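You operate a simulated robot arm through the tools that you are given. There is no shell and no other tool.

Carry out the task below with a simulated robot arm. There is one attempt and no reset: what you move stays moved.

JOB
Make tea in the purple mug: strainer in, hot water to the green line.
Fine: lift the hot kettle by its handle and stand it back on its base; lift the strainer on to the saucer once the tea is amber, before it turns dark; leave the other mug empty. Set down upright: silver steel kettle, grey tea strainer.

It is judged by the outcome, as a careful person would: the job done as asked, and still so three seconds after it is handed in. It fails if anything else is knocked over, pushed out of place, dropped, spilled or broken.

ROBOT AND FRAMES
A 7-joint arm with a two-finger parallel gripper, fixed in place. Base frame: the origin is at the foot of the arm, x ahead of it, y to its left, z up; the work surface is at about z = 0.9. Lengths are in m, angles in degrees, forces in N, time in s.
With the tool pointing down near the work surface it reaches from about 0.34 to 0.78 m from the base axis. Its first joint turns from -166.0 to 166.0 degrees. Payload 3.91 kg.
Tool frame: the origin (TCP) lies between the finger pads and is the grasp point; the fingertips stand 0.03 m ahead of it; z points along the fingers, y is the line along which they close. Largest opening 0.11 m; finger width 0.02, thickness 0.01; the body of the gripper, 0.048 by 0.112 m, starts 0.055 m behind the TCP.
Orientation is that of the tool frame in the base frame, as a unit quaternion [w, x, y, z]. With the fingers straight down and closing along the base's y, the tool's x points along the base's -x, its y along +y and its z along -z.

CONTROLS
- The arm moves only by the tool drive_tool. Its argument "steps" is a list that holds one entry, the list of rows, each a list of 7 numbers: the closure in counts, from 0 (fully open) to 255 (shut), then the shift along the base's x, y, z in m, then the turn, a rotation vector about the base's x, y, z in degrees. In form: [[[grip, x, y, z, rx, ry, rz], ...]]. A call has 1 to 20 rows; each row is the pose to reach, as a shift and turn from the pose commanded when the call began. Each row takes 0.2 s and may step no farther than 0.05 m and 8.6 degrees from the row before; otherwise, or with a gripper value out of range, the whole call is refused. A pose out of reach is approached as far as the arm can. The call stops where the force on the tool passes 40 N (or 10 N more than at its start, if that is more) or the arm is blocked; 0.2 s more then pass. The fingers move at their own pace (about 0.153 m/s each) and stop on an object; they squeeze with about 26 N. The grip force told is the motor's: it shows also when the fingers shut on nothing. Time passes only in rows, and 0.2 s behind the last, so rows that repeat a pose let the fingers close. It gives the time, the measured TCP pose, the force on the tool (base axes), the opening and the grip force at its end, in the units of the frame above (readings bear some noise), with the torque about the TCP (base axes, N m) and any sound that the robot's microphone picked up, and new pictures: "show" is both (left out), scene, wrist or none.
- Cameras (640 x 400 px; columns grow to the right, rows downward): "scene" is fixed at [0.0507, 0.499, 1.5156]; the picture's right is [-0.61, -0.79, 0.00], its down [-0.46, 0.36, -0.81] and it looks along [0.64, -0.49, -0.58] (base axes); focal length 304 px, centre (320, 200). "wrist" rides on the gripper at [0.077, 0.007, -0.115] in the tool frame; the picture's right is [-0.09, 1.00, 0.00], its down [-0.80, -0.07, -0.59] and it looks along [-0.59, -0.05, 0.80] (tool axes); focal length 270 px, centre (320, 200). There is no depth. A picture from a camera that has moved, and an enlarged one, comes with that camera's place and axes in the base frame and with its lens.
- lift_body(by): slides the trunk up (or, below 0, down) by that many m; the arm rides with it, the base frame stays. It gives what a move gives, with no picture.
- zoom(camera, box): a new picture of the part [left, top, right, bottom] of that camera's present view, enlarged. It takes no simulated time.
- job_done(): hands the job in; it is judged then, once.

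Nothing tells you positions but the pictures and the camera data. Unless the task says otherwise, let go and move clear before handing in.

The tools are called after "Emit:" by a JSON object that holds its "fn" and its "kwargs". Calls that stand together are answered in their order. drive_tool: Moves the arm, as the interface text tells. Its arguments: {"type":"object","properties":{"steps":{"type":"array"},"show":{"type":"string","enum":["both","scene","wrist","none"]}},"required":["steps"]} The other tools are called the same way: lift_body (by) slides the trunk up or down; zoom (camera, box) takes an enlarged picture of a part of a camera's view; job_done () hands the job in.

At the start:

```text
time: 0.0
tcp_pos: [0.4826, 0.0309, 1.3013]
tcp_rot: [0.0, -0.001, 1.0, 0.0]
contact_force: [0.4, -0.4, -0.2]
torque: [0.0, 0.0, 0.0]
grip_width: 0.1099
finger_force: 0.2
trunk travel left (down, up): [-0.575, 0.035]
```

scene: 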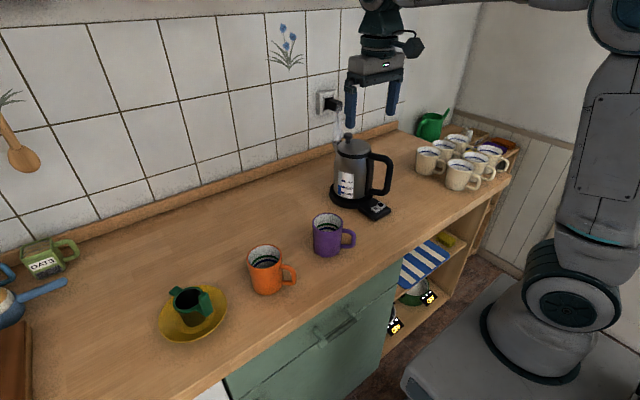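
wrist: 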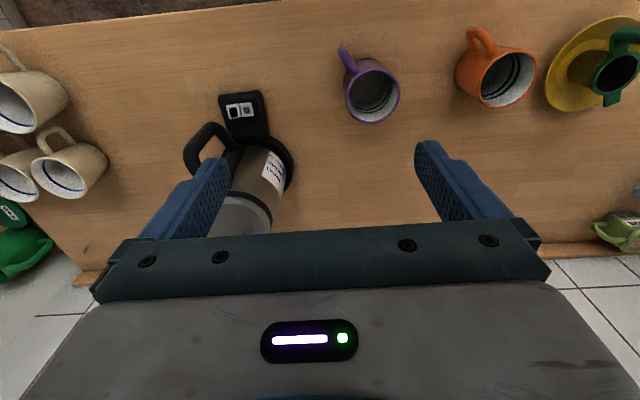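

I see a kettle on its base, a purple mug and an orange mug, and a green strainer-like item on a yellow saucer. I'll zoom in for detail before moving anything.

Emit:
{"fn": "zoom", "kwargs": {"camera": "scene", "box": [140, 200, 380, 350]}}

Emit:
{"fn": "zoom", "kwargs": {"camera": "scene", "box": [300, 110, 460, 260]}}

Emit:
{"fn": "zoom", "kwargs": {"camera": "wrist", "box": [320, 0, 640, 200]}}

Emit:
{"fn": "zoom", "kwargs": {"camera": "wrist", "box": [150, 60, 350, 260]}}

Emit:
{"fn": "zoom", "kwargs": {"camera": "scene", "box": [0, 220, 240, 400]}}

Emit:
{"fn": "zoom", "kwargs": {"camera": "scene", "box": [390, 90, 530, 310]}}

```text
2.67 times, centred on (260, 275) of scene
camera zoom: at [0.0507, 0.499, 1.5156], right [-0.61, -0.79, 0.0], down [-0.46, 0.36, -0.81], along [0.64, -0.49, -0.58], focal length 810 px, centre (480, 0)
```

zoom: 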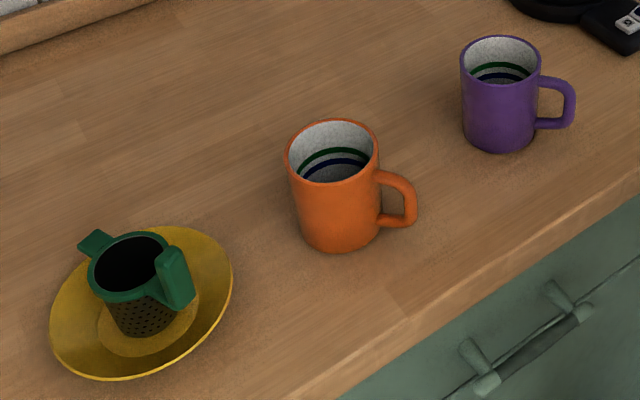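

```text
2.67 times, centred on (380, 185) of scene
camera zoom: at [0.0507, 0.499, 1.5156], right [-0.61, -0.79, 0.0], down [-0.46, 0.36, -0.81], along [0.64, -0.49, -0.58], focal length 810 px, centre (160, 240)
```

zoom: 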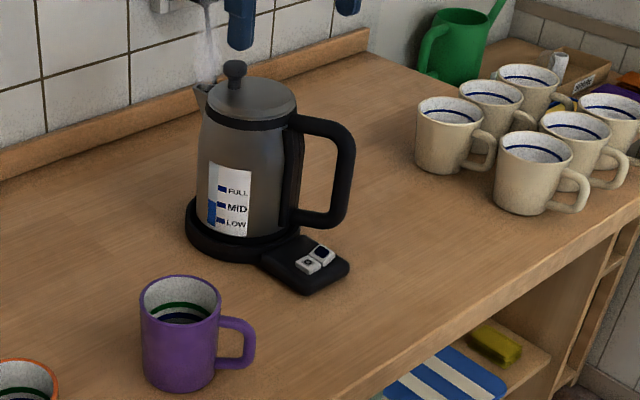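

```text
2.00 times, centred on (480, 100) of wrist
camera zoom: at [0.4054, 0.0384, 1.4166], right [0.09, 1.0, 0.0], down [0.8, -0.07, 0.59], along [0.59, -0.05, -0.8], focal length 541 px, centre (0, 400)
```

zoom: 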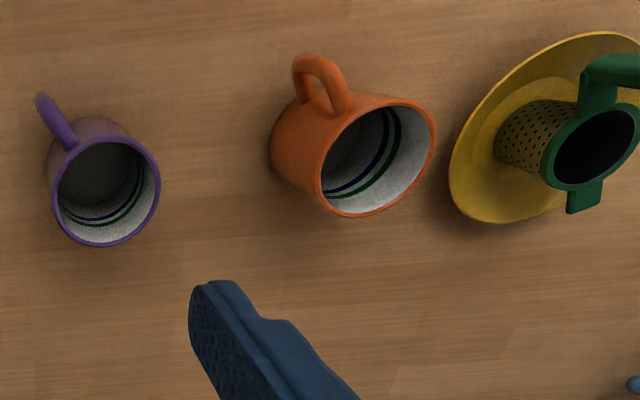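

```text
2.00 times, centred on (250, 160) of wrist
camera zoom: at [0.4054, 0.0384, 1.4166], right [0.09, 1.0, 0.0], down [0.8, -0.07, 0.59], along [0.59, -0.05, -0.8], focal length 541 px, centre (460, 280)
```

zoom: 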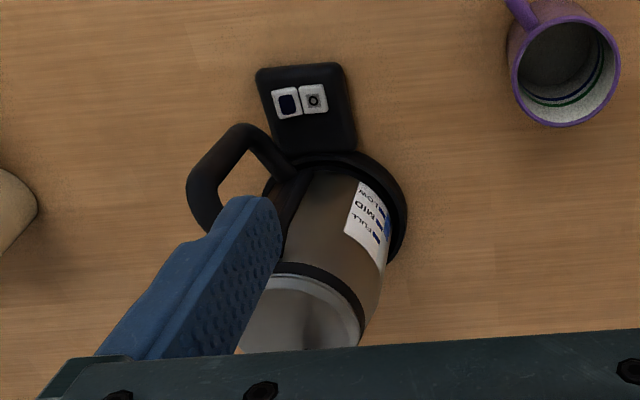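

```text
2.22 times, centred on (120, 310) of scene
camera zoom: at [0.0507, 0.499, 1.5156], right [-0.61, -0.79, 0.0], down [-0.46, 0.36, -0.81], along [0.64, -0.49, -0.58], focal length 675 px, centre (764, -44)
```

zoom: 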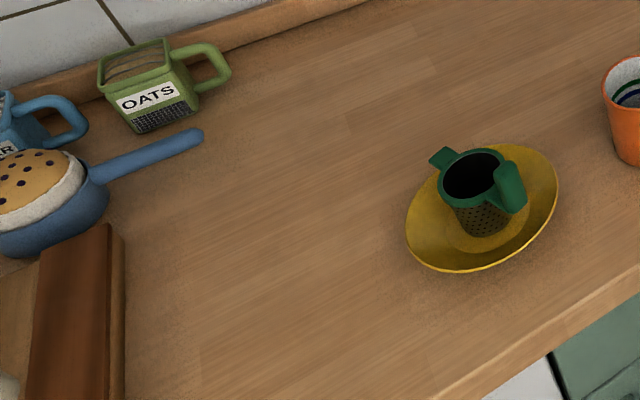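

```text
1.82 times, centred on (460, 200) of scene
camera zoom: at [0.0507, 0.499, 1.5156], right [-0.61, -0.79, 0.0], down [-0.46, 0.36, -0.81], along [0.64, -0.49, -0.58], focal length 552 px, centre (66, 200)
```

zoom: 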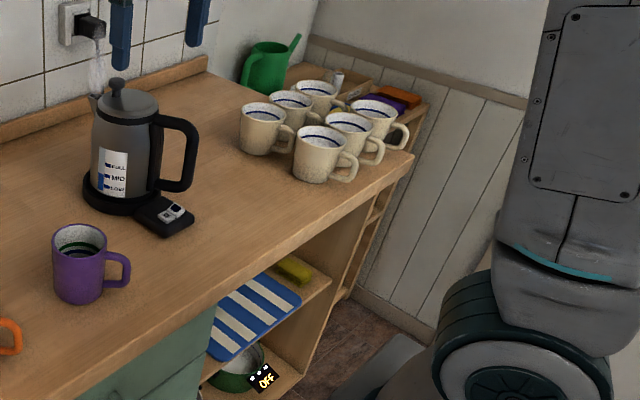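

The kettle is at roughly (0.685, -0.125) with its handle toward -x/-y. The purple mug is at (0.529, 0.108) and the strainer on its saucer is near (0.535, 0.485). I'll move above the strainer for a close look.

Emit:
{"fn": "drive_tool", "kwargs": {"steps": [[[0, 0, 0.045, 0, 0, 0, 0], [0, 0, 0.09, 0, 0, 0, 0], [0, 0, 0.135, -0.01, 0, 0, 0], [0, 0, 0.18, -0.02, 0, 0, 0], [0, 0, 0.225, -0.03, 0, 0, 0], [0, 0, 0.27, -0.045, 0, 0, 0], [0, 0, 0.315, -0.06, 0, 0, 0], [0, 0, 0.36, -0.08, 0, 0, 0], [0, 0, 0.4, -0.1, 0, 0, 0], [0, 0, 0.44, -0.12, 0, 0, 0]]]}}

```text
time: 2.2
tcp_pos: [0.4818, 0.4723, 1.1801]
tcp_rot: [0.0, 0.0, 1.0, -0.001]
contact_force: [-0.9, -0.3, 0.4]
torque: [-0.05, 0.01, 0.01]
grip_width: 0.1104
finger_force: 0.2
trunk travel left (down, up): [-0.575, 0.035]
camera wrist: at [0.4044, 0.4805, 1.294], right [0.09, 1.0, 0.0], down [0.8, -0.07, 0.59], along [0.59, -0.05, -0.8], focal length 270 px, centre (320, 200)
```

scene: 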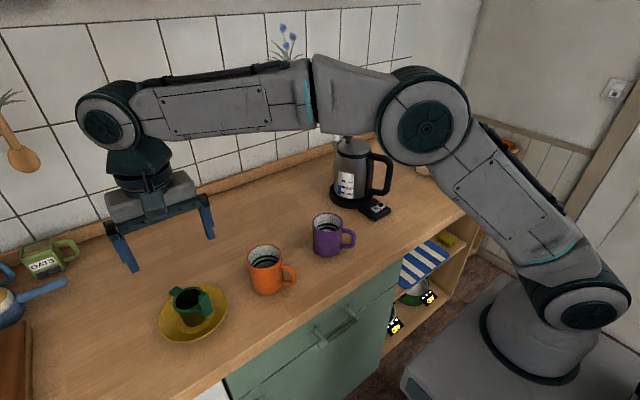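
wrist: 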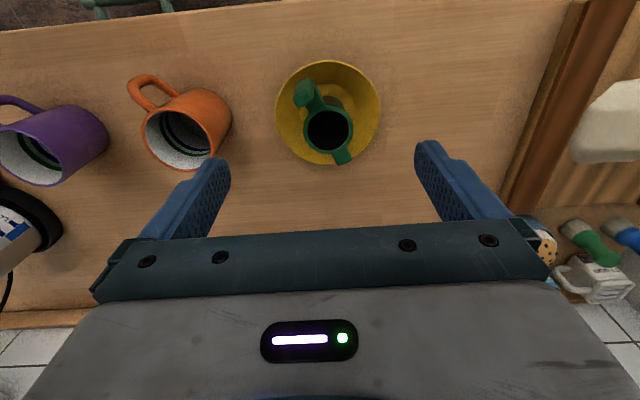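

Emit:
{"fn": "zoom", "kwargs": {"camera": "wrist", "box": [260, 50, 400, 170]}}

Emit:
{"fn": "zoom", "kwargs": {"camera": "scene", "box": [150, 275, 240, 350]}}

```text
3.33 times, centred on (330, 110) of wrist
camera zoom: at [0.4044, 0.4805, 1.294], right [0.09, 1.0, 0.0], down [0.8, -0.07, 0.59], along [0.59, -0.05, -0.8], focal length 901 px, centre (287, 500)
```

zoom: 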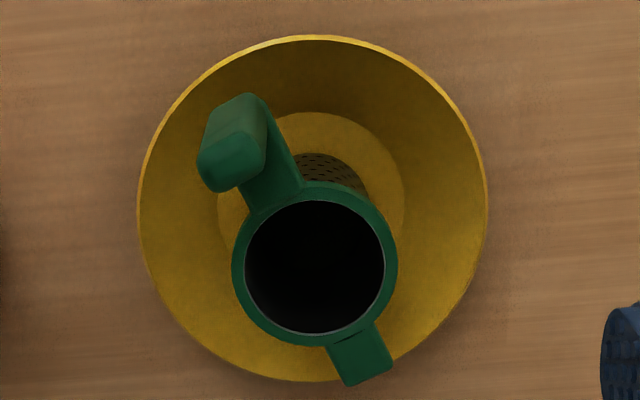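

```text
5.33 times, centred on (195, 312) of scene
camera zoom: at [0.0507, 0.499, 1.5156], right [-0.61, -0.79, 0.0], down [-0.46, 0.36, -0.81], along [0.64, -0.49, -0.58], focal length 1619 px, centre (987, -400)
```

zoom: 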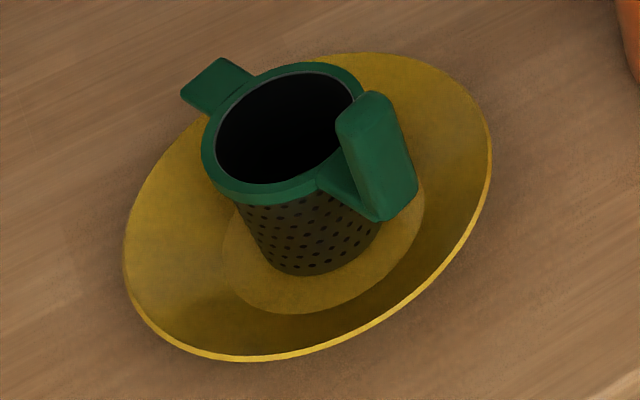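

The strainer has a vertical grip paddle on its robot side and a flat tab opposite. I'll lower the camera to measure the paddle.

Emit:
{"fn": "drive_tool", "kwargs": {"steps": [[[0, -0.02, 0, -0.04, 0, 0, 0], [0, -0.04, 0, -0.08, 0, 0, 0], [0, -0.05, 0, -0.1, 0, 0, 0], [0, -0.05, 0, -0.1, 0, 0, 0]]], "show": "wrist"}}

Emit:
{"fn": "zoom", "kwargs": {"camera": "wrist", "box": [240, 100, 400, 220]}}

```text
time: 3.2
tcp_pos: [0.4316, 0.4699, 1.0811]
tcp_rot: [0.001, 0.0, 1.0, 0.0]
contact_force: [-0.2, -0.5, -0.7]
torque: [0.0, 0.0, -0.01]
grip_width: 0.1101
finger_force: 0.0
trunk travel left (down, up): [-0.575, 0.035]
camera wrist: at [0.3552, 0.4774, 1.1966], right [0.09, 1.0, 0.0], down [0.8, -0.07, 0.59], along [0.59, -0.05, -0.8], focal length 270 px, centre (320, 200)
```

wrist: 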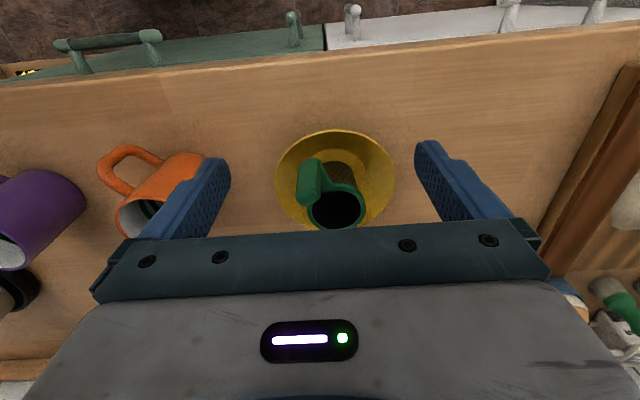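

```text
3.33 times, centred on (320, 160) of wrist
camera zoom: at [0.3552, 0.4774, 1.1966], right [0.09, 1.0, 0.0], down [0.8, -0.07, 0.59], along [0.59, -0.05, -0.8], focal length 901 px, centre (320, 333)
```

zoom: 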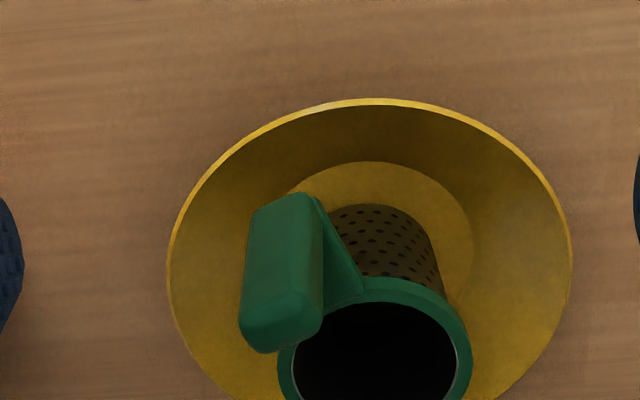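

Emit:
{"fn": "zoom", "kwargs": {"camera": "wrist", "box": [285, 145, 345, 215]}}

Emit:
{"fn": "zoom", "kwargs": {"camera": "scene", "box": [180, 280, 225, 325]}}

```text
5.71 times, centred on (315, 180) of wrist
camera zoom: at [0.3552, 0.4774, 1.1966], right [0.09, 1.0, 0.0], down [0.8, -0.07, 0.59], along [0.59, -0.05, -0.8], focal length 1544 px, centre (349, 314)
```

zoom: 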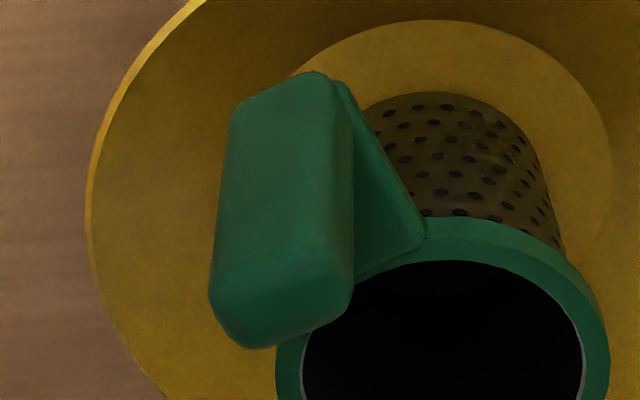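

```text
8.89 times, centred on (202, 302) of scene
camera zoom: at [0.0507, 0.499, 1.5156], right [-0.61, -0.79, 0.0], down [-0.46, 0.36, -0.81], along [0.64, -0.49, -0.58], focal length 2699 px, centre (1364, -711)
```

zoom: 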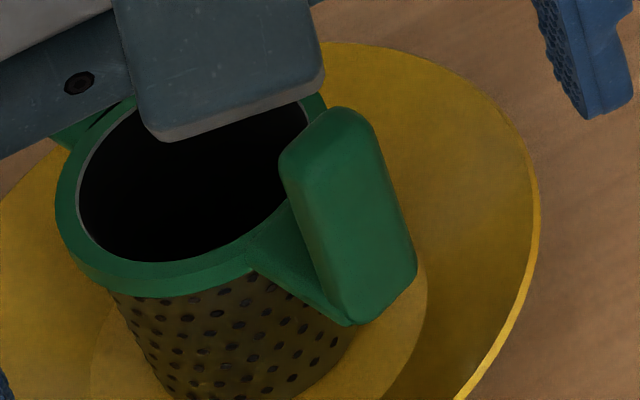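

The paddle measures about 20 mm wide, 14 mm thick and 50 mm tall, with its top at (0.482, 0.457, 1.022). I'll rotate 22° about z, move over it and check alignment before descending.

Emit:
{"fn": "drive_tool", "kwargs": {"steps": [[[0, 0.015, -0.004, 0, 0, 0, 7.5], [0, 0.03, -0.008, 0, 0, 0, 15], [0, 0.05, -0.013, 0, 0, 0, 22], [0, 0.05, -0.013, -0.02, 0, 0, 22], [0, 0.05, -0.013, -0.02, 0, 0, 22]]]}}

Emit:
{"fn": "zoom", "kwargs": {"camera": "scene", "box": [140, 220, 280, 345]}}

```text
time: 4.4
tcp_pos: [0.4823, 0.4589, 1.0595]
tcp_rot: [0.0, -0.191, 0.982, 0.0]
contact_force: [0.4, 0.2, -1.6]
torque: [-0.01, 0.02, 0.0]
grip_width: 0.11
finger_force: 0.1
trunk travel left (down, up): [-0.575, 0.035]
camera wrist: at [0.4084, 0.4371, 1.1754], right [-0.29, 0.96, 0.0], down [0.77, 0.24, 0.59], along [0.57, 0.17, -0.8], focal length 270 px, centre (320, 200)
```

scene: 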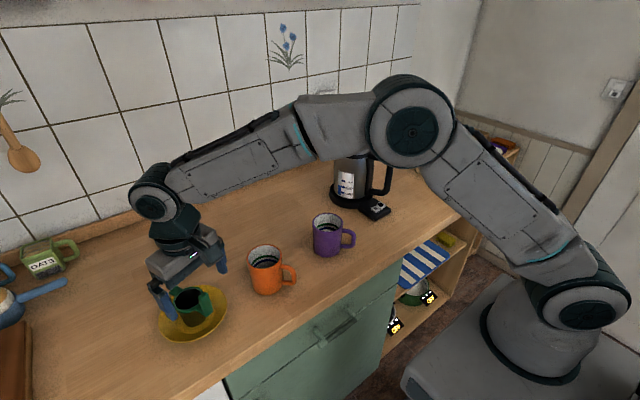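
wrist: 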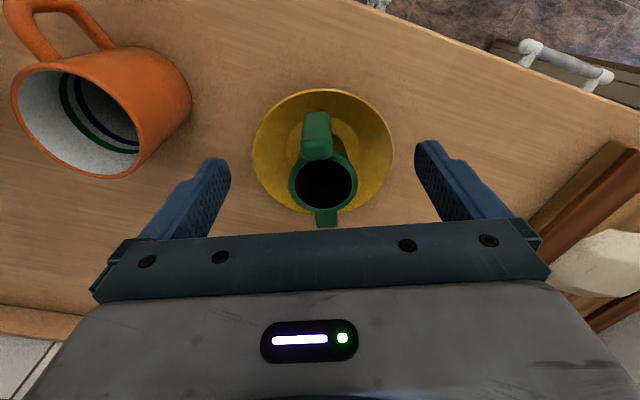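

```text
3.20 times, centred on (210, 282) of scene
camera zoom: at [0.0507, 0.499, 1.5156], right [-0.61, -0.79, 0.0], down [-0.46, 0.36, -0.81], along [0.64, -0.49, -0.58], focal length 972 px, centre (672, -64)
```

zoom: 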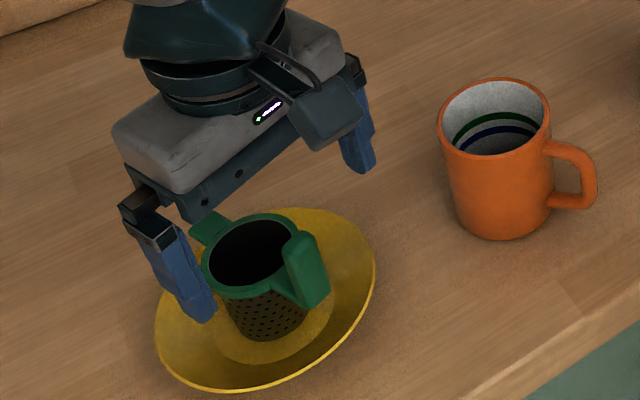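

The wrist view shows the paddle centred between the fingers. I'll descend and grip it.

Emit:
{"fn": "drive_tool", "kwargs": {"steps": [[[0, 0, -0.001, -0.02, 0, 0, 0], [0, 0, -0.001, -0.04, 0, 0, 0], [0, 0, -0.001, -0.057, 0, 0, 0], [0, 0, -0.001, -0.057, 0, 0, 0]]]}}

Emit:
{"fn": "zoom", "kwargs": {"camera": "scene", "box": [140, 240, 260, 345]}}

Emit:
{"fn": "zoom", "kwargs": {"camera": "wrist", "box": [220, 100, 420, 240]}}

```text
time: 5.4
tcp_pos: [0.482, 0.4564, 1.0038]
tcp_rot: [0.0, -0.191, 0.982, 0.0]
contact_force: [-0.7, -0.8, -0.1]
torque: [0.01, 0.02, 0.02]
grip_width: 0.1099
finger_force: 0.1
trunk travel left (down, up): [-0.575, 0.035]
camera wrist: at [0.4082, 0.4353, 1.1191], right [-0.29, 0.96, 0.0], down [0.77, 0.23, 0.59], along [0.57, 0.17, -0.8], focal length 270 px, centre (320, 200)
```

scene: 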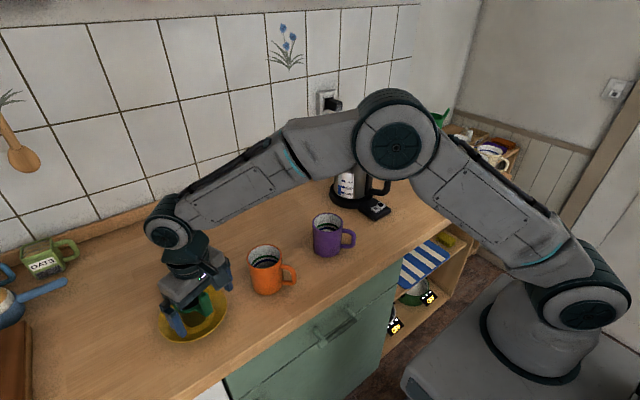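
wrist: 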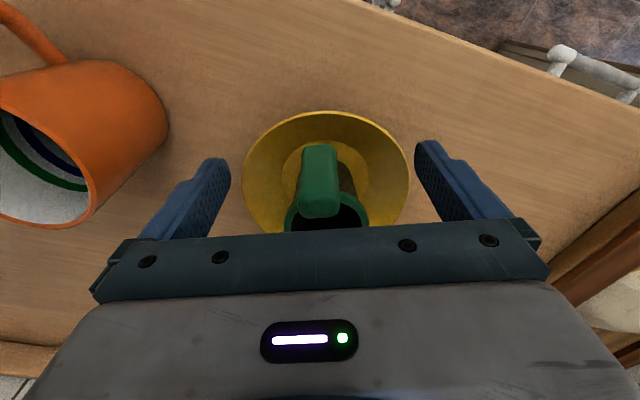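

```text
3.81 times, centred on (200, 292) of scene
camera zoom: at [0.0507, 0.499, 1.5156], right [-0.61, -0.79, 0.0], down [-0.46, 0.36, -0.81], along [0.64, -0.49, -0.58], focal length 1157 px, centre (777, -152)
```

zoom: 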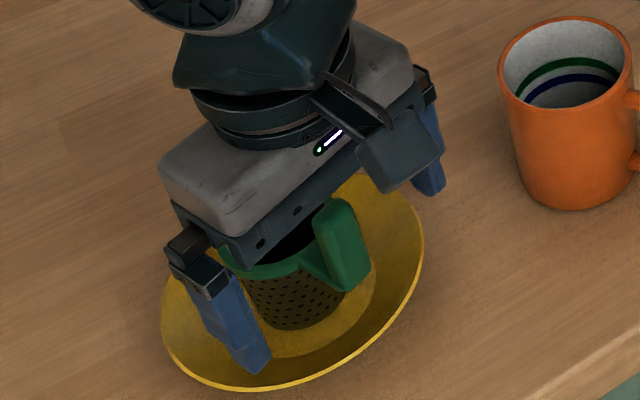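

```text
2.86 times, centred on (320, 170) of wrist
camera zoom: at [0.4082, 0.4353, 1.1191], right [-0.29, 0.96, 0.0], down [0.77, 0.23, 0.59], along [0.57, 0.17, -0.8], focal length 772 px, centre (320, 286)
```

zoom: 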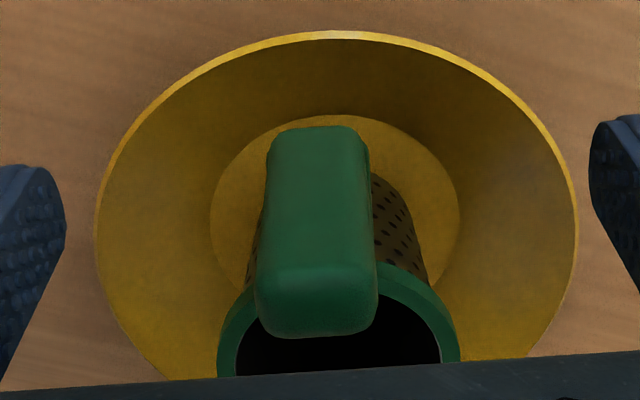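

Emit:
{"fn": "drive_tool", "kwargs": {"steps": [[[255, 0, 0, 0, 0, 0, 0], [255, 0, 0, 0, 0, 0, 0], [255, 0, 0, 0, 0, 0, 0], [255, 0, 0, 0, 0, 0, 0]]]}}

Emit:
{"fn": "zoom", "kwargs": {"camera": "scene", "box": [140, 240, 260, 345]}}

```text
time: 6.4
tcp_pos: [0.4835, 0.4568, 1.0038]
tcp_rot: [0.0, -0.191, 0.982, 0.0]
contact_force: [1.5, 0.0, 2.2]
torque: [0.03, -0.06, -0.01]
grip_width: 0.0193
finger_force: 26.0
trunk travel left (down, up): [-0.575, 0.035]
camera wrist: at [0.4081, 0.4353, 1.1195], right [-0.29, 0.96, 0.0], down [0.77, 0.23, 0.59], along [0.57, 0.17, -0.8], focal length 270 px, centre (320, 200)
```

scene: 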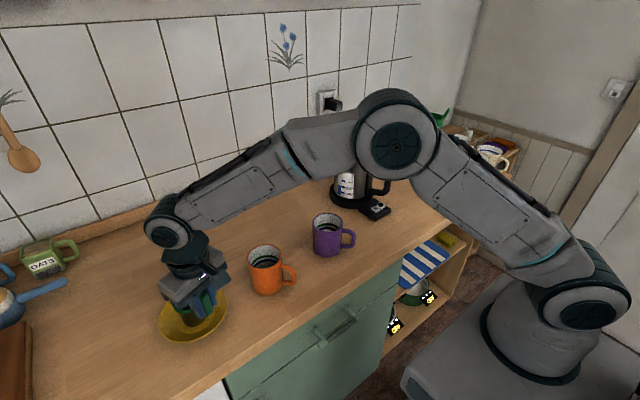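
wrist: 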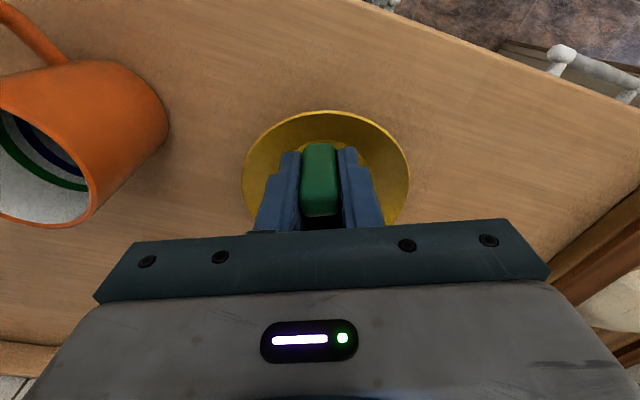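

```text
3.81 times, centred on (200, 292) of scene
camera zoom: at [0.0507, 0.499, 1.5156], right [-0.61, -0.79, 0.0], down [-0.46, 0.36, -0.81], along [0.64, -0.49, -0.58], focal length 1157 px, centre (777, -152)
```

zoom: 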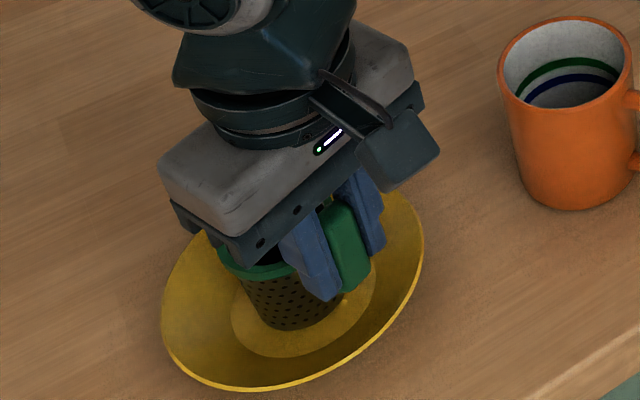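

The strainer is gripped at 19 mm. I'll lift it and check how it hangs.

Emit:
{"fn": "drive_tool", "kwargs": {"steps": [[[255, 0, 0, 0.02, 0, 0, 0], [255, 0, 0, 0.05, 0, 0, 0], [255, 0, 0, 0.09, 0, 0, 0], [255, 0, 0, 0.13, 0, 0, 0], [255, 0, 0, 0.16, 0, 0, 0], [255, 0, 0, 0.16, 0, 0, 0]]]}}

Emit:
{"fn": "zoom", "kwargs": {"camera": "scene", "box": [120, 180, 260, 345]}}

```text
time: 7.8
tcp_pos: [0.4811, 0.4574, 1.1639]
tcp_rot: [0.0, -0.191, 0.982, 0.0]
contact_force: [-1.0, 0.1, -0.6]
torque: [0.0, 0.02, 0.05]
grip_width: 0.0197
finger_force: 26.4
trunk travel left (down, up): [-0.575, 0.035]
camera wrist: at [0.4074, 0.4355, 1.2804], right [-0.29, 0.96, 0.0], down [0.77, 0.23, 0.59], along [0.57, 0.17, -0.8], focal length 270 px, centre (320, 200)
```

scene: 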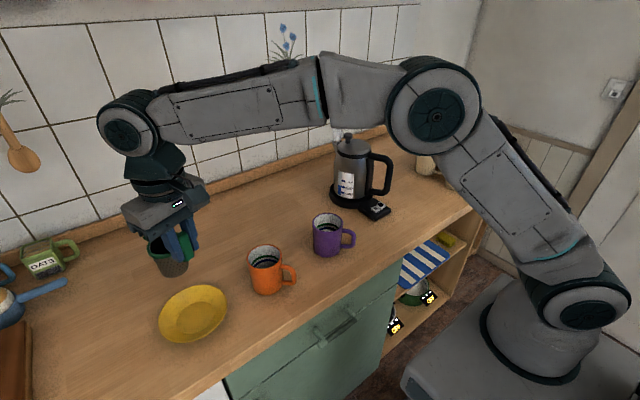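
wrist: 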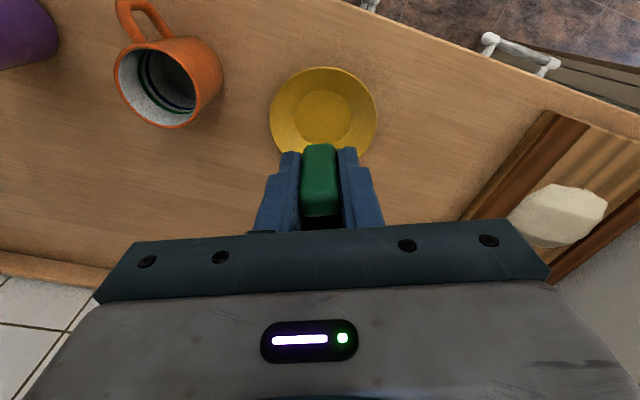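

```text
2.42 times, centred on (190, 262) of scene
camera zoom: at [0.0507, 0.499, 1.5156], right [-0.61, -0.79, 0.0], down [-0.46, 0.36, -0.81], along [0.64, -0.49, -0.58], focal length 736 px, centre (635, 48)
```

zoom: 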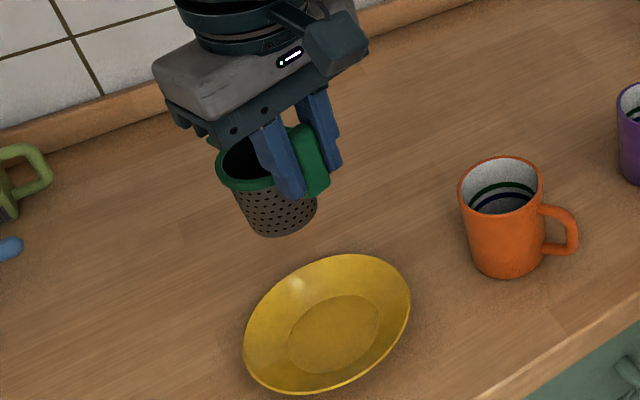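

The strainer hangs level. I'll carry it toward the purple mug, turning it so the paddle ends up at the back-left, and stop short to re-measure the mug.

Emit:
{"fn": "drive_tool", "kwargs": {"steps": [[[255, 0, -0.03, 0, 0, 0, -6.5], [255, 0, -0.06, 0, 0, 0, -13], [255, 0, -0.09, 0, 0, 0, -19.5], [255, 0, -0.12, 0, 0, 0, -26], [255, -0.002, -0.15, 0, 0, 0, -32.5], [255, -0.004, -0.18, 0, 0, 0, -39], [255, -0.004, -0.2, 0, 0, 0, -45.5], [255, -0.004, -0.22, 0, 0, 0, -52], [255, -0.004, -0.22, 0, 0, 0, -52]]]}}

Emit:
{"fn": "zoom", "kwargs": {"camera": "scene", "box": [220, 170, 380, 300]}}

```text
time: 9.8
tcp_pos: [0.4778, 0.2373, 1.1645]
tcp_rot: [0.0, 0.26, 0.966, 0.0]
contact_force: [0.3, 0.6, -0.4]
torque: [0.03, 0.06, 0.01]
grip_width: 0.0194
finger_force: 25.5
trunk travel left (down, up): [-0.575, 0.035]
camera wrist: at [0.4147, 0.2829, 1.2805], right [0.58, 0.82, 0.0], down [0.66, -0.46, 0.59], along [0.49, -0.34, -0.8], focal length 270 px, centre (320, 200)
```

scene: 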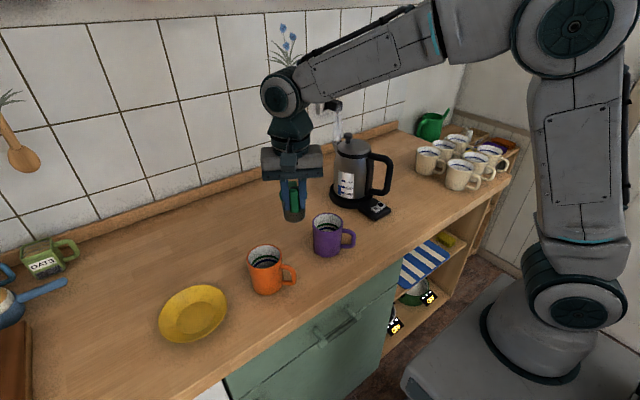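
wrist: 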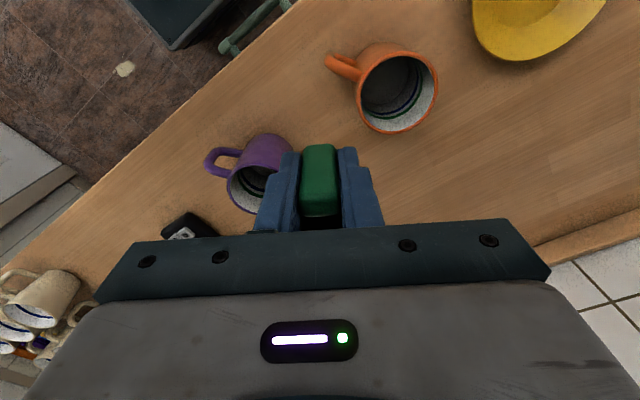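

```text
3.08 times, centred on (300, 235) of scene
camera zoom: at [0.0507, 0.499, 1.5156], right [-0.61, -0.79, 0.0], down [-0.46, 0.36, -0.81], along [0.64, -0.49, -0.58], focal length 934 px, centre (382, 92)
```

zoom: 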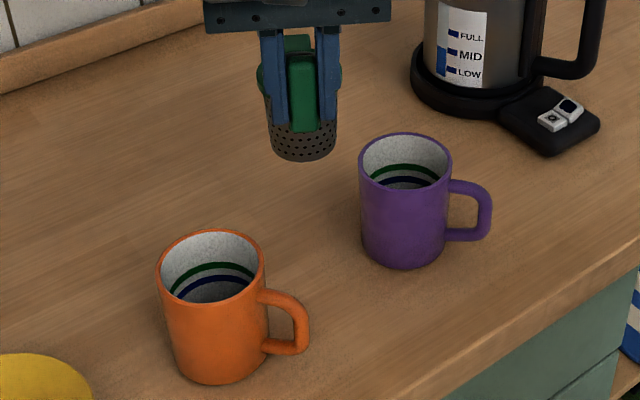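

The mug centre refines to about (0.528, 0.105). I'll bring the strainer over it, just above the rim, and check alignment in the scene view.

Emit:
{"fn": "drive_tool", "kwargs": {"steps": [[[255, 0, -0.035, 0, 0, 0, 0], [255, 0, -0.07, 0, 0, 0, 0], [255, 0, -0.1, 0, 0, 0, 0], [255, 0, -0.104, -0.03, 0, 0, 0], [255, 0, -0.104, -0.053, 0, 0, 0], [255, 0, -0.104, -0.053, 0, 0, 0]]]}}

Emit:
{"fn": "zoom", "kwargs": {"camera": "scene", "box": [280, 170, 380, 270]}}

Emit:
{"fn": "zoom", "kwargs": {"camera": "wrist", "box": [220, 100, 420, 240]}}

```text
time: 11.2
tcp_pos: [0.4772, 0.1328, 1.1109]
tcp_rot: [0.0, 0.259, 0.966, 0.0]
contact_force: [-1.0, -1.4, -1.6]
torque: [0.0, 0.03, 0.02]
grip_width: 0.0195
finger_force: 26.0
trunk travel left (down, up): [-0.575, 0.035]
camera wrist: at [0.4147, 0.1782, 1.226], right [0.57, 0.82, 0.0], down [0.66, -0.46, 0.59], along [0.49, -0.34, -0.8], focal length 270 px, centre (320, 200)
```

scene: 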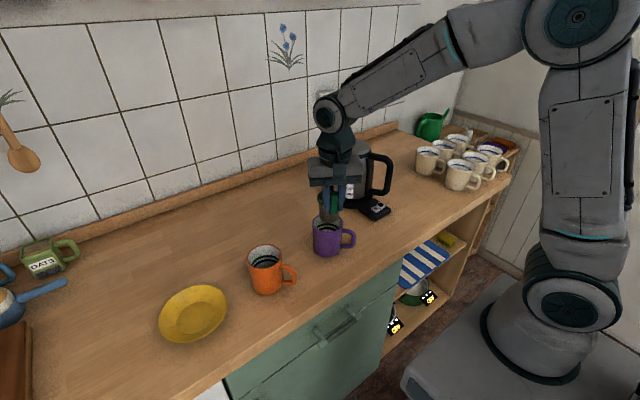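
wrist: 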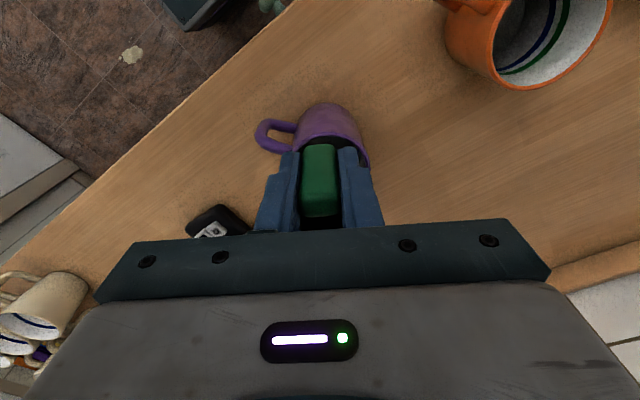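

```text
4.00 times, centred on (330, 220) of scene
camera zoom: at [0.0507, 0.499, 1.5156], right [-0.61, -0.79, 0.0], down [-0.46, 0.36, -0.81], along [0.64, -0.49, -0.58], focal length 1214 px, centre (280, 120)
```

zoom: 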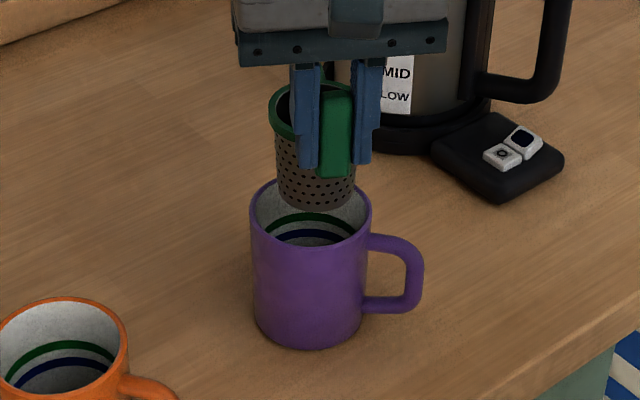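

```text
2.86 times, centred on (320, 170) of wrist
camera zoom: at [0.4147, 0.1782, 1.226], right [0.57, 0.82, 0.0], down [0.66, -0.46, 0.59], along [0.49, -0.34, -0.8], focal length 772 px, centre (320, 286)
```

zoom: 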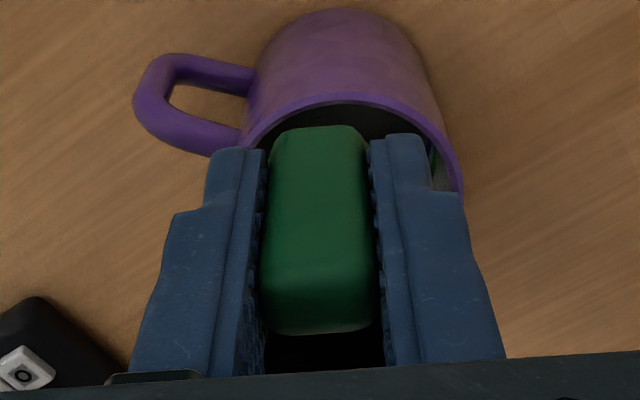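

The strainer is within about 4 mm of the mug's centre. I'll correct by (+2, +3) mm and lower it in, stopping a little above the expected seat.

Emit:
{"fn": "drive_tool", "kwargs": {"steps": [[[255, 0.002, 0.003, 0, 0, 0, 0], [255, 0.002, 0.003, -0.02, 0, 0, 0], [255, 0.002, 0.003, -0.04, 0, 0, 0], [255, 0.002, 0.003, -0.058, 0, 0, 0], [255, 0.002, 0.003, -0.063, 0, 0, 0], [255, 0.002, 0.003, -0.063, 0, 0, 0]]]}}

Emit:
{"fn": "zoom", "kwargs": {"camera": "scene", "box": [290, 180, 370, 270]}}

Emit:
{"fn": "zoom", "kwargs": {"camera": "wrist", "box": [220, 100, 420, 240]}}

```text
time: 12.6
tcp_pos: [0.4803, 0.1351, 1.0473]
tcp_rot: [0.0, 0.259, 0.966, 0.001]
contact_force: [-0.3, -1.0, -1.1]
torque: [0.02, 0.02, 0.03]
grip_width: 0.0197
finger_force: 26.0
trunk travel left (down, up): [-0.575, 0.035]
camera wrist: at [0.4163, 0.1803, 1.1631], right [0.57, 0.82, 0.0], down [0.66, -0.46, 0.59], along [0.49, -0.34, -0.8], focal length 270 px, centre (320, 200)
```

scene: 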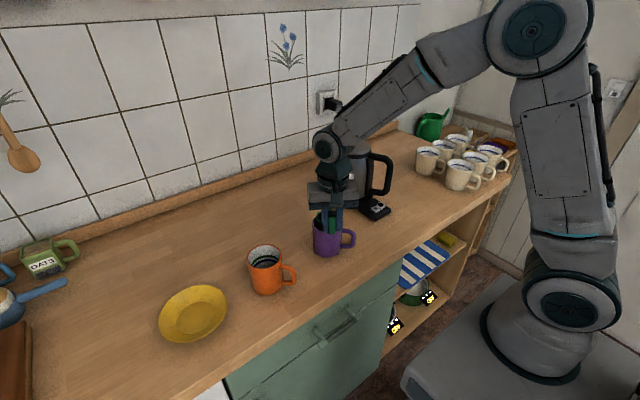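
wrist: 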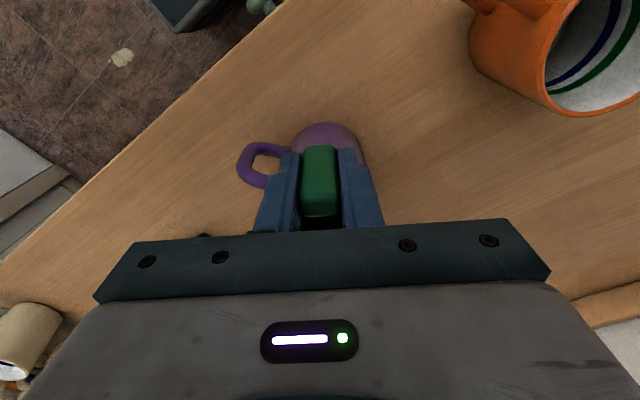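

```text
4.44 times, centred on (330, 225) of scene
camera zoom: at [0.0507, 0.499, 1.5156], right [-0.61, -0.79, 0.0], down [-0.46, 0.36, -0.81], along [0.64, -0.49, -0.58], focal length 1349 px, centre (276, 89)
```

zoom: 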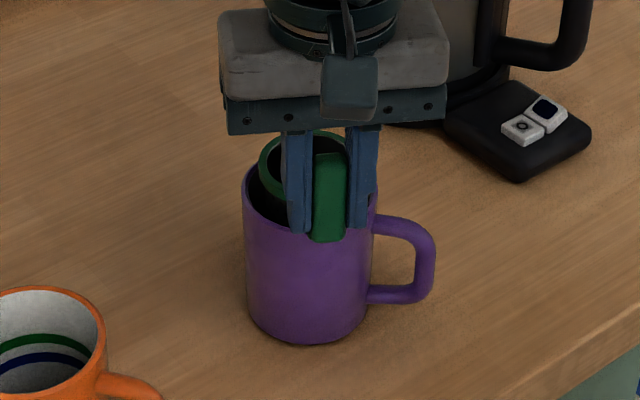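

```text
2.86 times, centred on (320, 170) of wrist
camera zoom: at [0.4163, 0.1803, 1.1631], right [0.57, 0.82, 0.0], down [0.66, -0.46, 0.59], along [0.49, -0.34, -0.8], focal length 772 px, centre (320, 286)
```

zoom: 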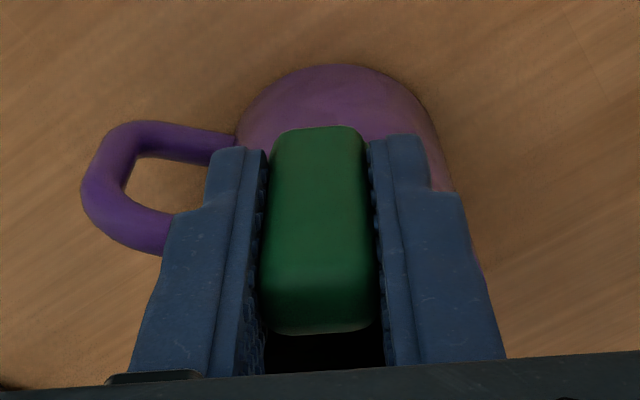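

It's going in cleanly with no contact. I'll continue down in small steps until it seats.

Emit:
{"fn": "drive_tool", "kwargs": {"steps": [[[255, 0, 0, -0.003, 0, 0, 0], [255, 0, 0, -0.006, 0, 0, 0], [255, 0, 0, -0.008, 0, 0, 0], [255, 0, 0, -0.008, 0, 0, 0]]], "show": "scene"}}

Emit:
{"fn": "zoom", "kwargs": {"camera": "scene", "box": [290, 180, 370, 270]}}

```text
time: 13.6
tcp_pos: [0.4809, 0.1356, 1.041]
tcp_rot: [0.0, 0.259, 0.966, 0.0]
contact_force: [-0.4, 0.4, -1.2]
torque: [0.04, 0.0, 0.01]
grip_width: 0.0194
finger_force: 26.1
trunk travel left (down, up): [-0.575, 0.035]
```

scene: 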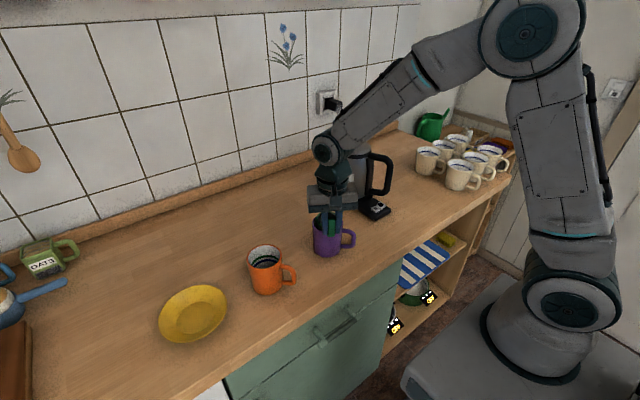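

```text
4.44 times, centred on (330, 225) of scene
camera zoom: at [0.0507, 0.499, 1.5156], right [-0.61, -0.79, 0.0], down [-0.46, 0.36, -0.81], along [0.64, -0.49, -0.58], focal length 1349 px, centre (276, 89)
```

zoom: 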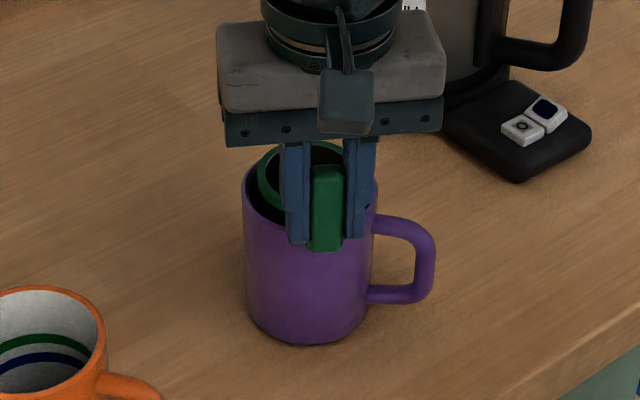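

Emit:
{"fn": "drive_tool", "kwargs": {"steps": [[[255, 0, 0, -0.003, 0, 0, 0], [255, 0, 0, -0.005, 0, 0, 0], [255, 0, 0, -0.005, 0, 0, 0]]], "show": "scene"}}

Emit:
{"fn": "zoom", "kwargs": {"camera": "scene", "box": [300, 190, 360, 250]}}

```text
time: 14.4
tcp_pos: [0.4794, 0.1354, 1.0345]
tcp_rot: [0.0, 0.26, 0.966, 0.0]
contact_force: [0.5, 0.0, -0.8]
torque: [0.01, 0.1, 0.03]
grip_width: 0.0196
finger_force: 26.1
trunk travel left (down, up): [-0.575, 0.035]
```

scene: 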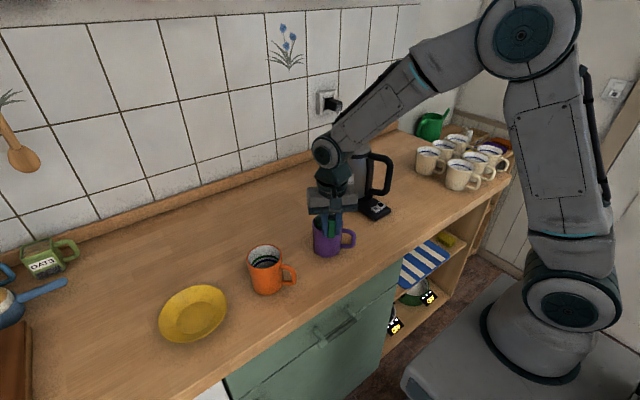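

```text
6.67 times, centred on (330, 220) of scene
camera zoom: at [0.0507, 0.499, 1.5156], right [-0.61, -0.79, 0.0], down [-0.46, 0.36, -0.81], along [0.64, -0.49, -0.58], focal length 2024 px, centre (253, 67)
```

zoom: 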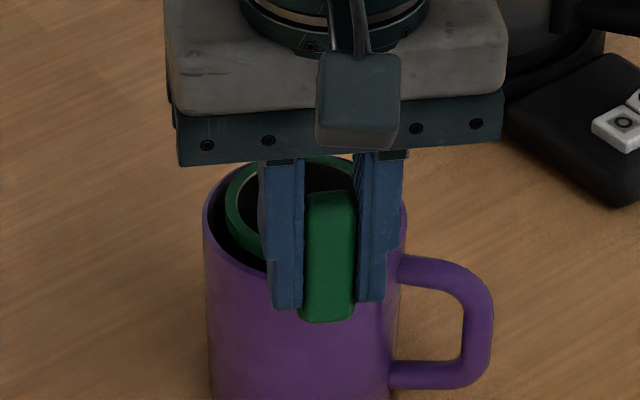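

Emit:
{"fn": "drive_tool", "kwargs": {"steps": [[[255, 0, 0, -0.001, 0, 0, 0], [255, 0, 0, -0.002, 0, 0, 0], [255, 0, 0, -0.002, 0, 0, 0]]], "show": "none"}}

Emit:
{"fn": "drive_tool", "kwargs": {"steps": [[[255, 0, 0, -0.001, 0, 0, 0], [255, 0, 0, -0.002, 0, 0, 0], [255, 0, 0, -0.002, 0, 0, 0]]], "show": "scene"}}

Emit:
{"fn": "zoom", "kwargs": {"camera": "scene", "box": [300, 190, 360, 250]}}

```text
time: 15.2
tcp_pos: [0.4798, 0.1366, 1.0335]
tcp_rot: [0.001, 0.259, 0.966, 0.001]
contact_force: [-1.4, 0.7, 12.5]
torque: [-0.15, -0.18, -0.02]
grip_width: 0.0195
finger_force: 26.4
trunk travel left (down, up): [-0.575, 0.035]
```

```text
time: 16.0
tcp_pos: [0.4796, 0.1349, 1.0335]
tcp_rot: [0.003, 0.258, 0.966, 0.001]
contact_force: [1.1, 2.4, 35.1]
torque: [-0.27, -0.65, 0.05]
grip_width: 0.0197
finger_force: 26.2
trunk travel left (down, up): [-0.575, 0.035]
```

scene: 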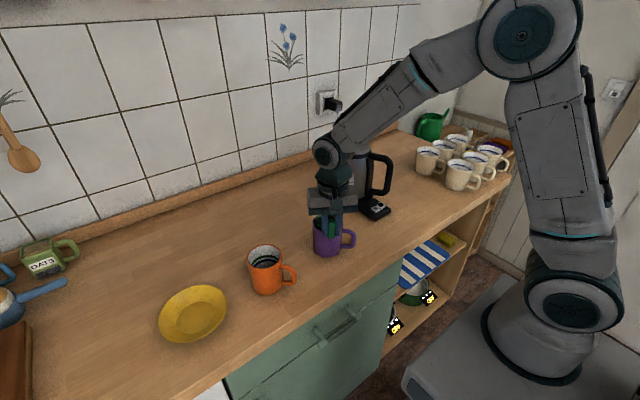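

```text
6.67 times, centred on (330, 220) of scene
camera zoom: at [0.0507, 0.499, 1.5156], right [-0.61, -0.79, 0.0], down [-0.46, 0.36, -0.81], along [0.64, -0.49, -0.58], focal length 2024 px, centre (253, 67)
```

zoom: 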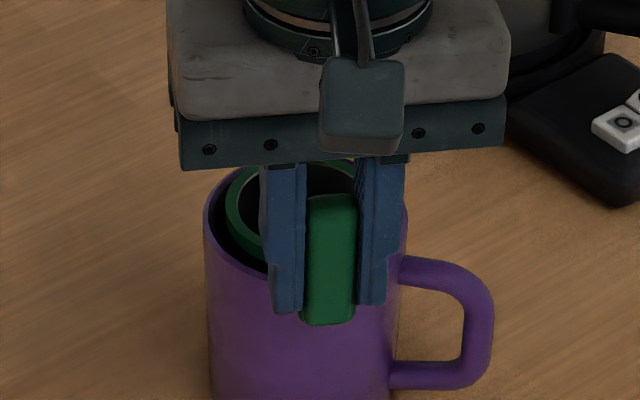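

It seated at TCP z ≈ 1.033. I'll relieve the pressure, release gently and rise straight up.

Emit:
{"fn": "drive_tool", "kwargs": {"steps": [[[255, 0, 0, 0.002, 0, 0, 0], [255, 0, 0, 0.002, 0, 0, 0], [150, 0, 0, 0.002, 0, 0, 0], [150, 0, 0, 0.002, 0, 0, 0], [150, 0, 0, 0.03, 0, 0, 0], [150, 0, 0, 0.07, 0, 0, 0], [100, 0, 0, 0.12, 0, 0, 0], [50, 0, 0, 0.17, 0, 0, 0], [0, 0, 0, 0.22, 0, 0, 0]]]}}

Emit:
{"fn": "zoom", "kwargs": {"camera": "scene", "box": [290, 180, 370, 270]}}

Emit:
{"fn": "zoom", "kwargs": {"camera": "wrist", "box": [220, 60, 420, 240]}}

```text
time: 18.0
tcp_pos: [0.4815, 0.1369, 1.2531]
tcp_rot: [0.0, 0.259, 0.966, -0.001]
contact_force: [0.1, 0.3, 0.5]
torque: [0.03, 0.0, 0.01]
grip_width: 0.11
finger_force: 0.0
trunk travel left (down, up): [-0.575, 0.035]
camera wrist: at [0.4185, 0.1811, 1.3691], right [0.57, 0.82, 0.0], down [0.66, -0.46, 0.59], along [0.49, -0.34, -0.8], focal length 270 px, centre (320, 200)
```

scene: 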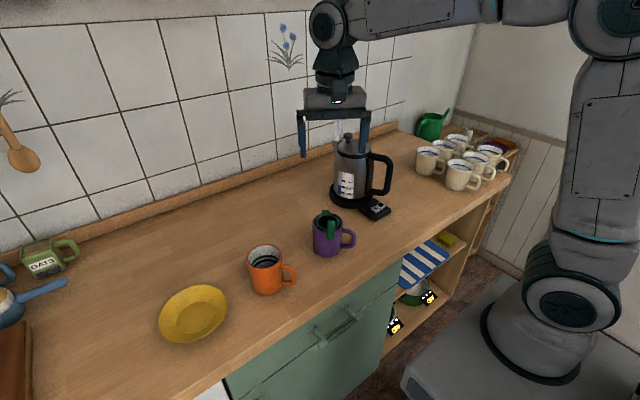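
wrist: 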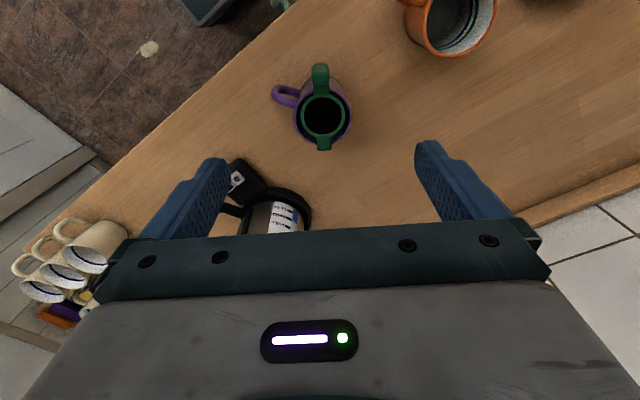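

```text
4.44 times, centred on (330, 225) of scene
camera zoom: at [0.0507, 0.499, 1.5156], right [-0.61, -0.79, 0.0], down [-0.46, 0.36, -0.81], along [0.64, -0.49, -0.58], focal length 1349 px, centre (276, 89)
```

zoom: 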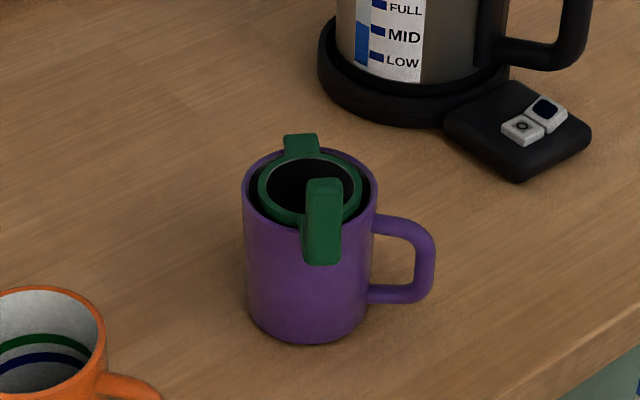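

```text
2.22 times, centred on (320, 150) of wrist
camera zoom: at [0.4185, 0.1811, 1.3691], right [0.57, 0.82, 0.0], down [0.66, -0.46, 0.59], along [0.49, -0.34, -0.8], focal length 601 px, centre (320, 311)
```

zoom: 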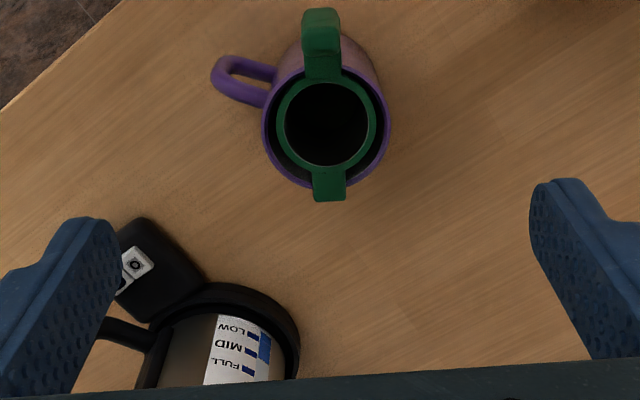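

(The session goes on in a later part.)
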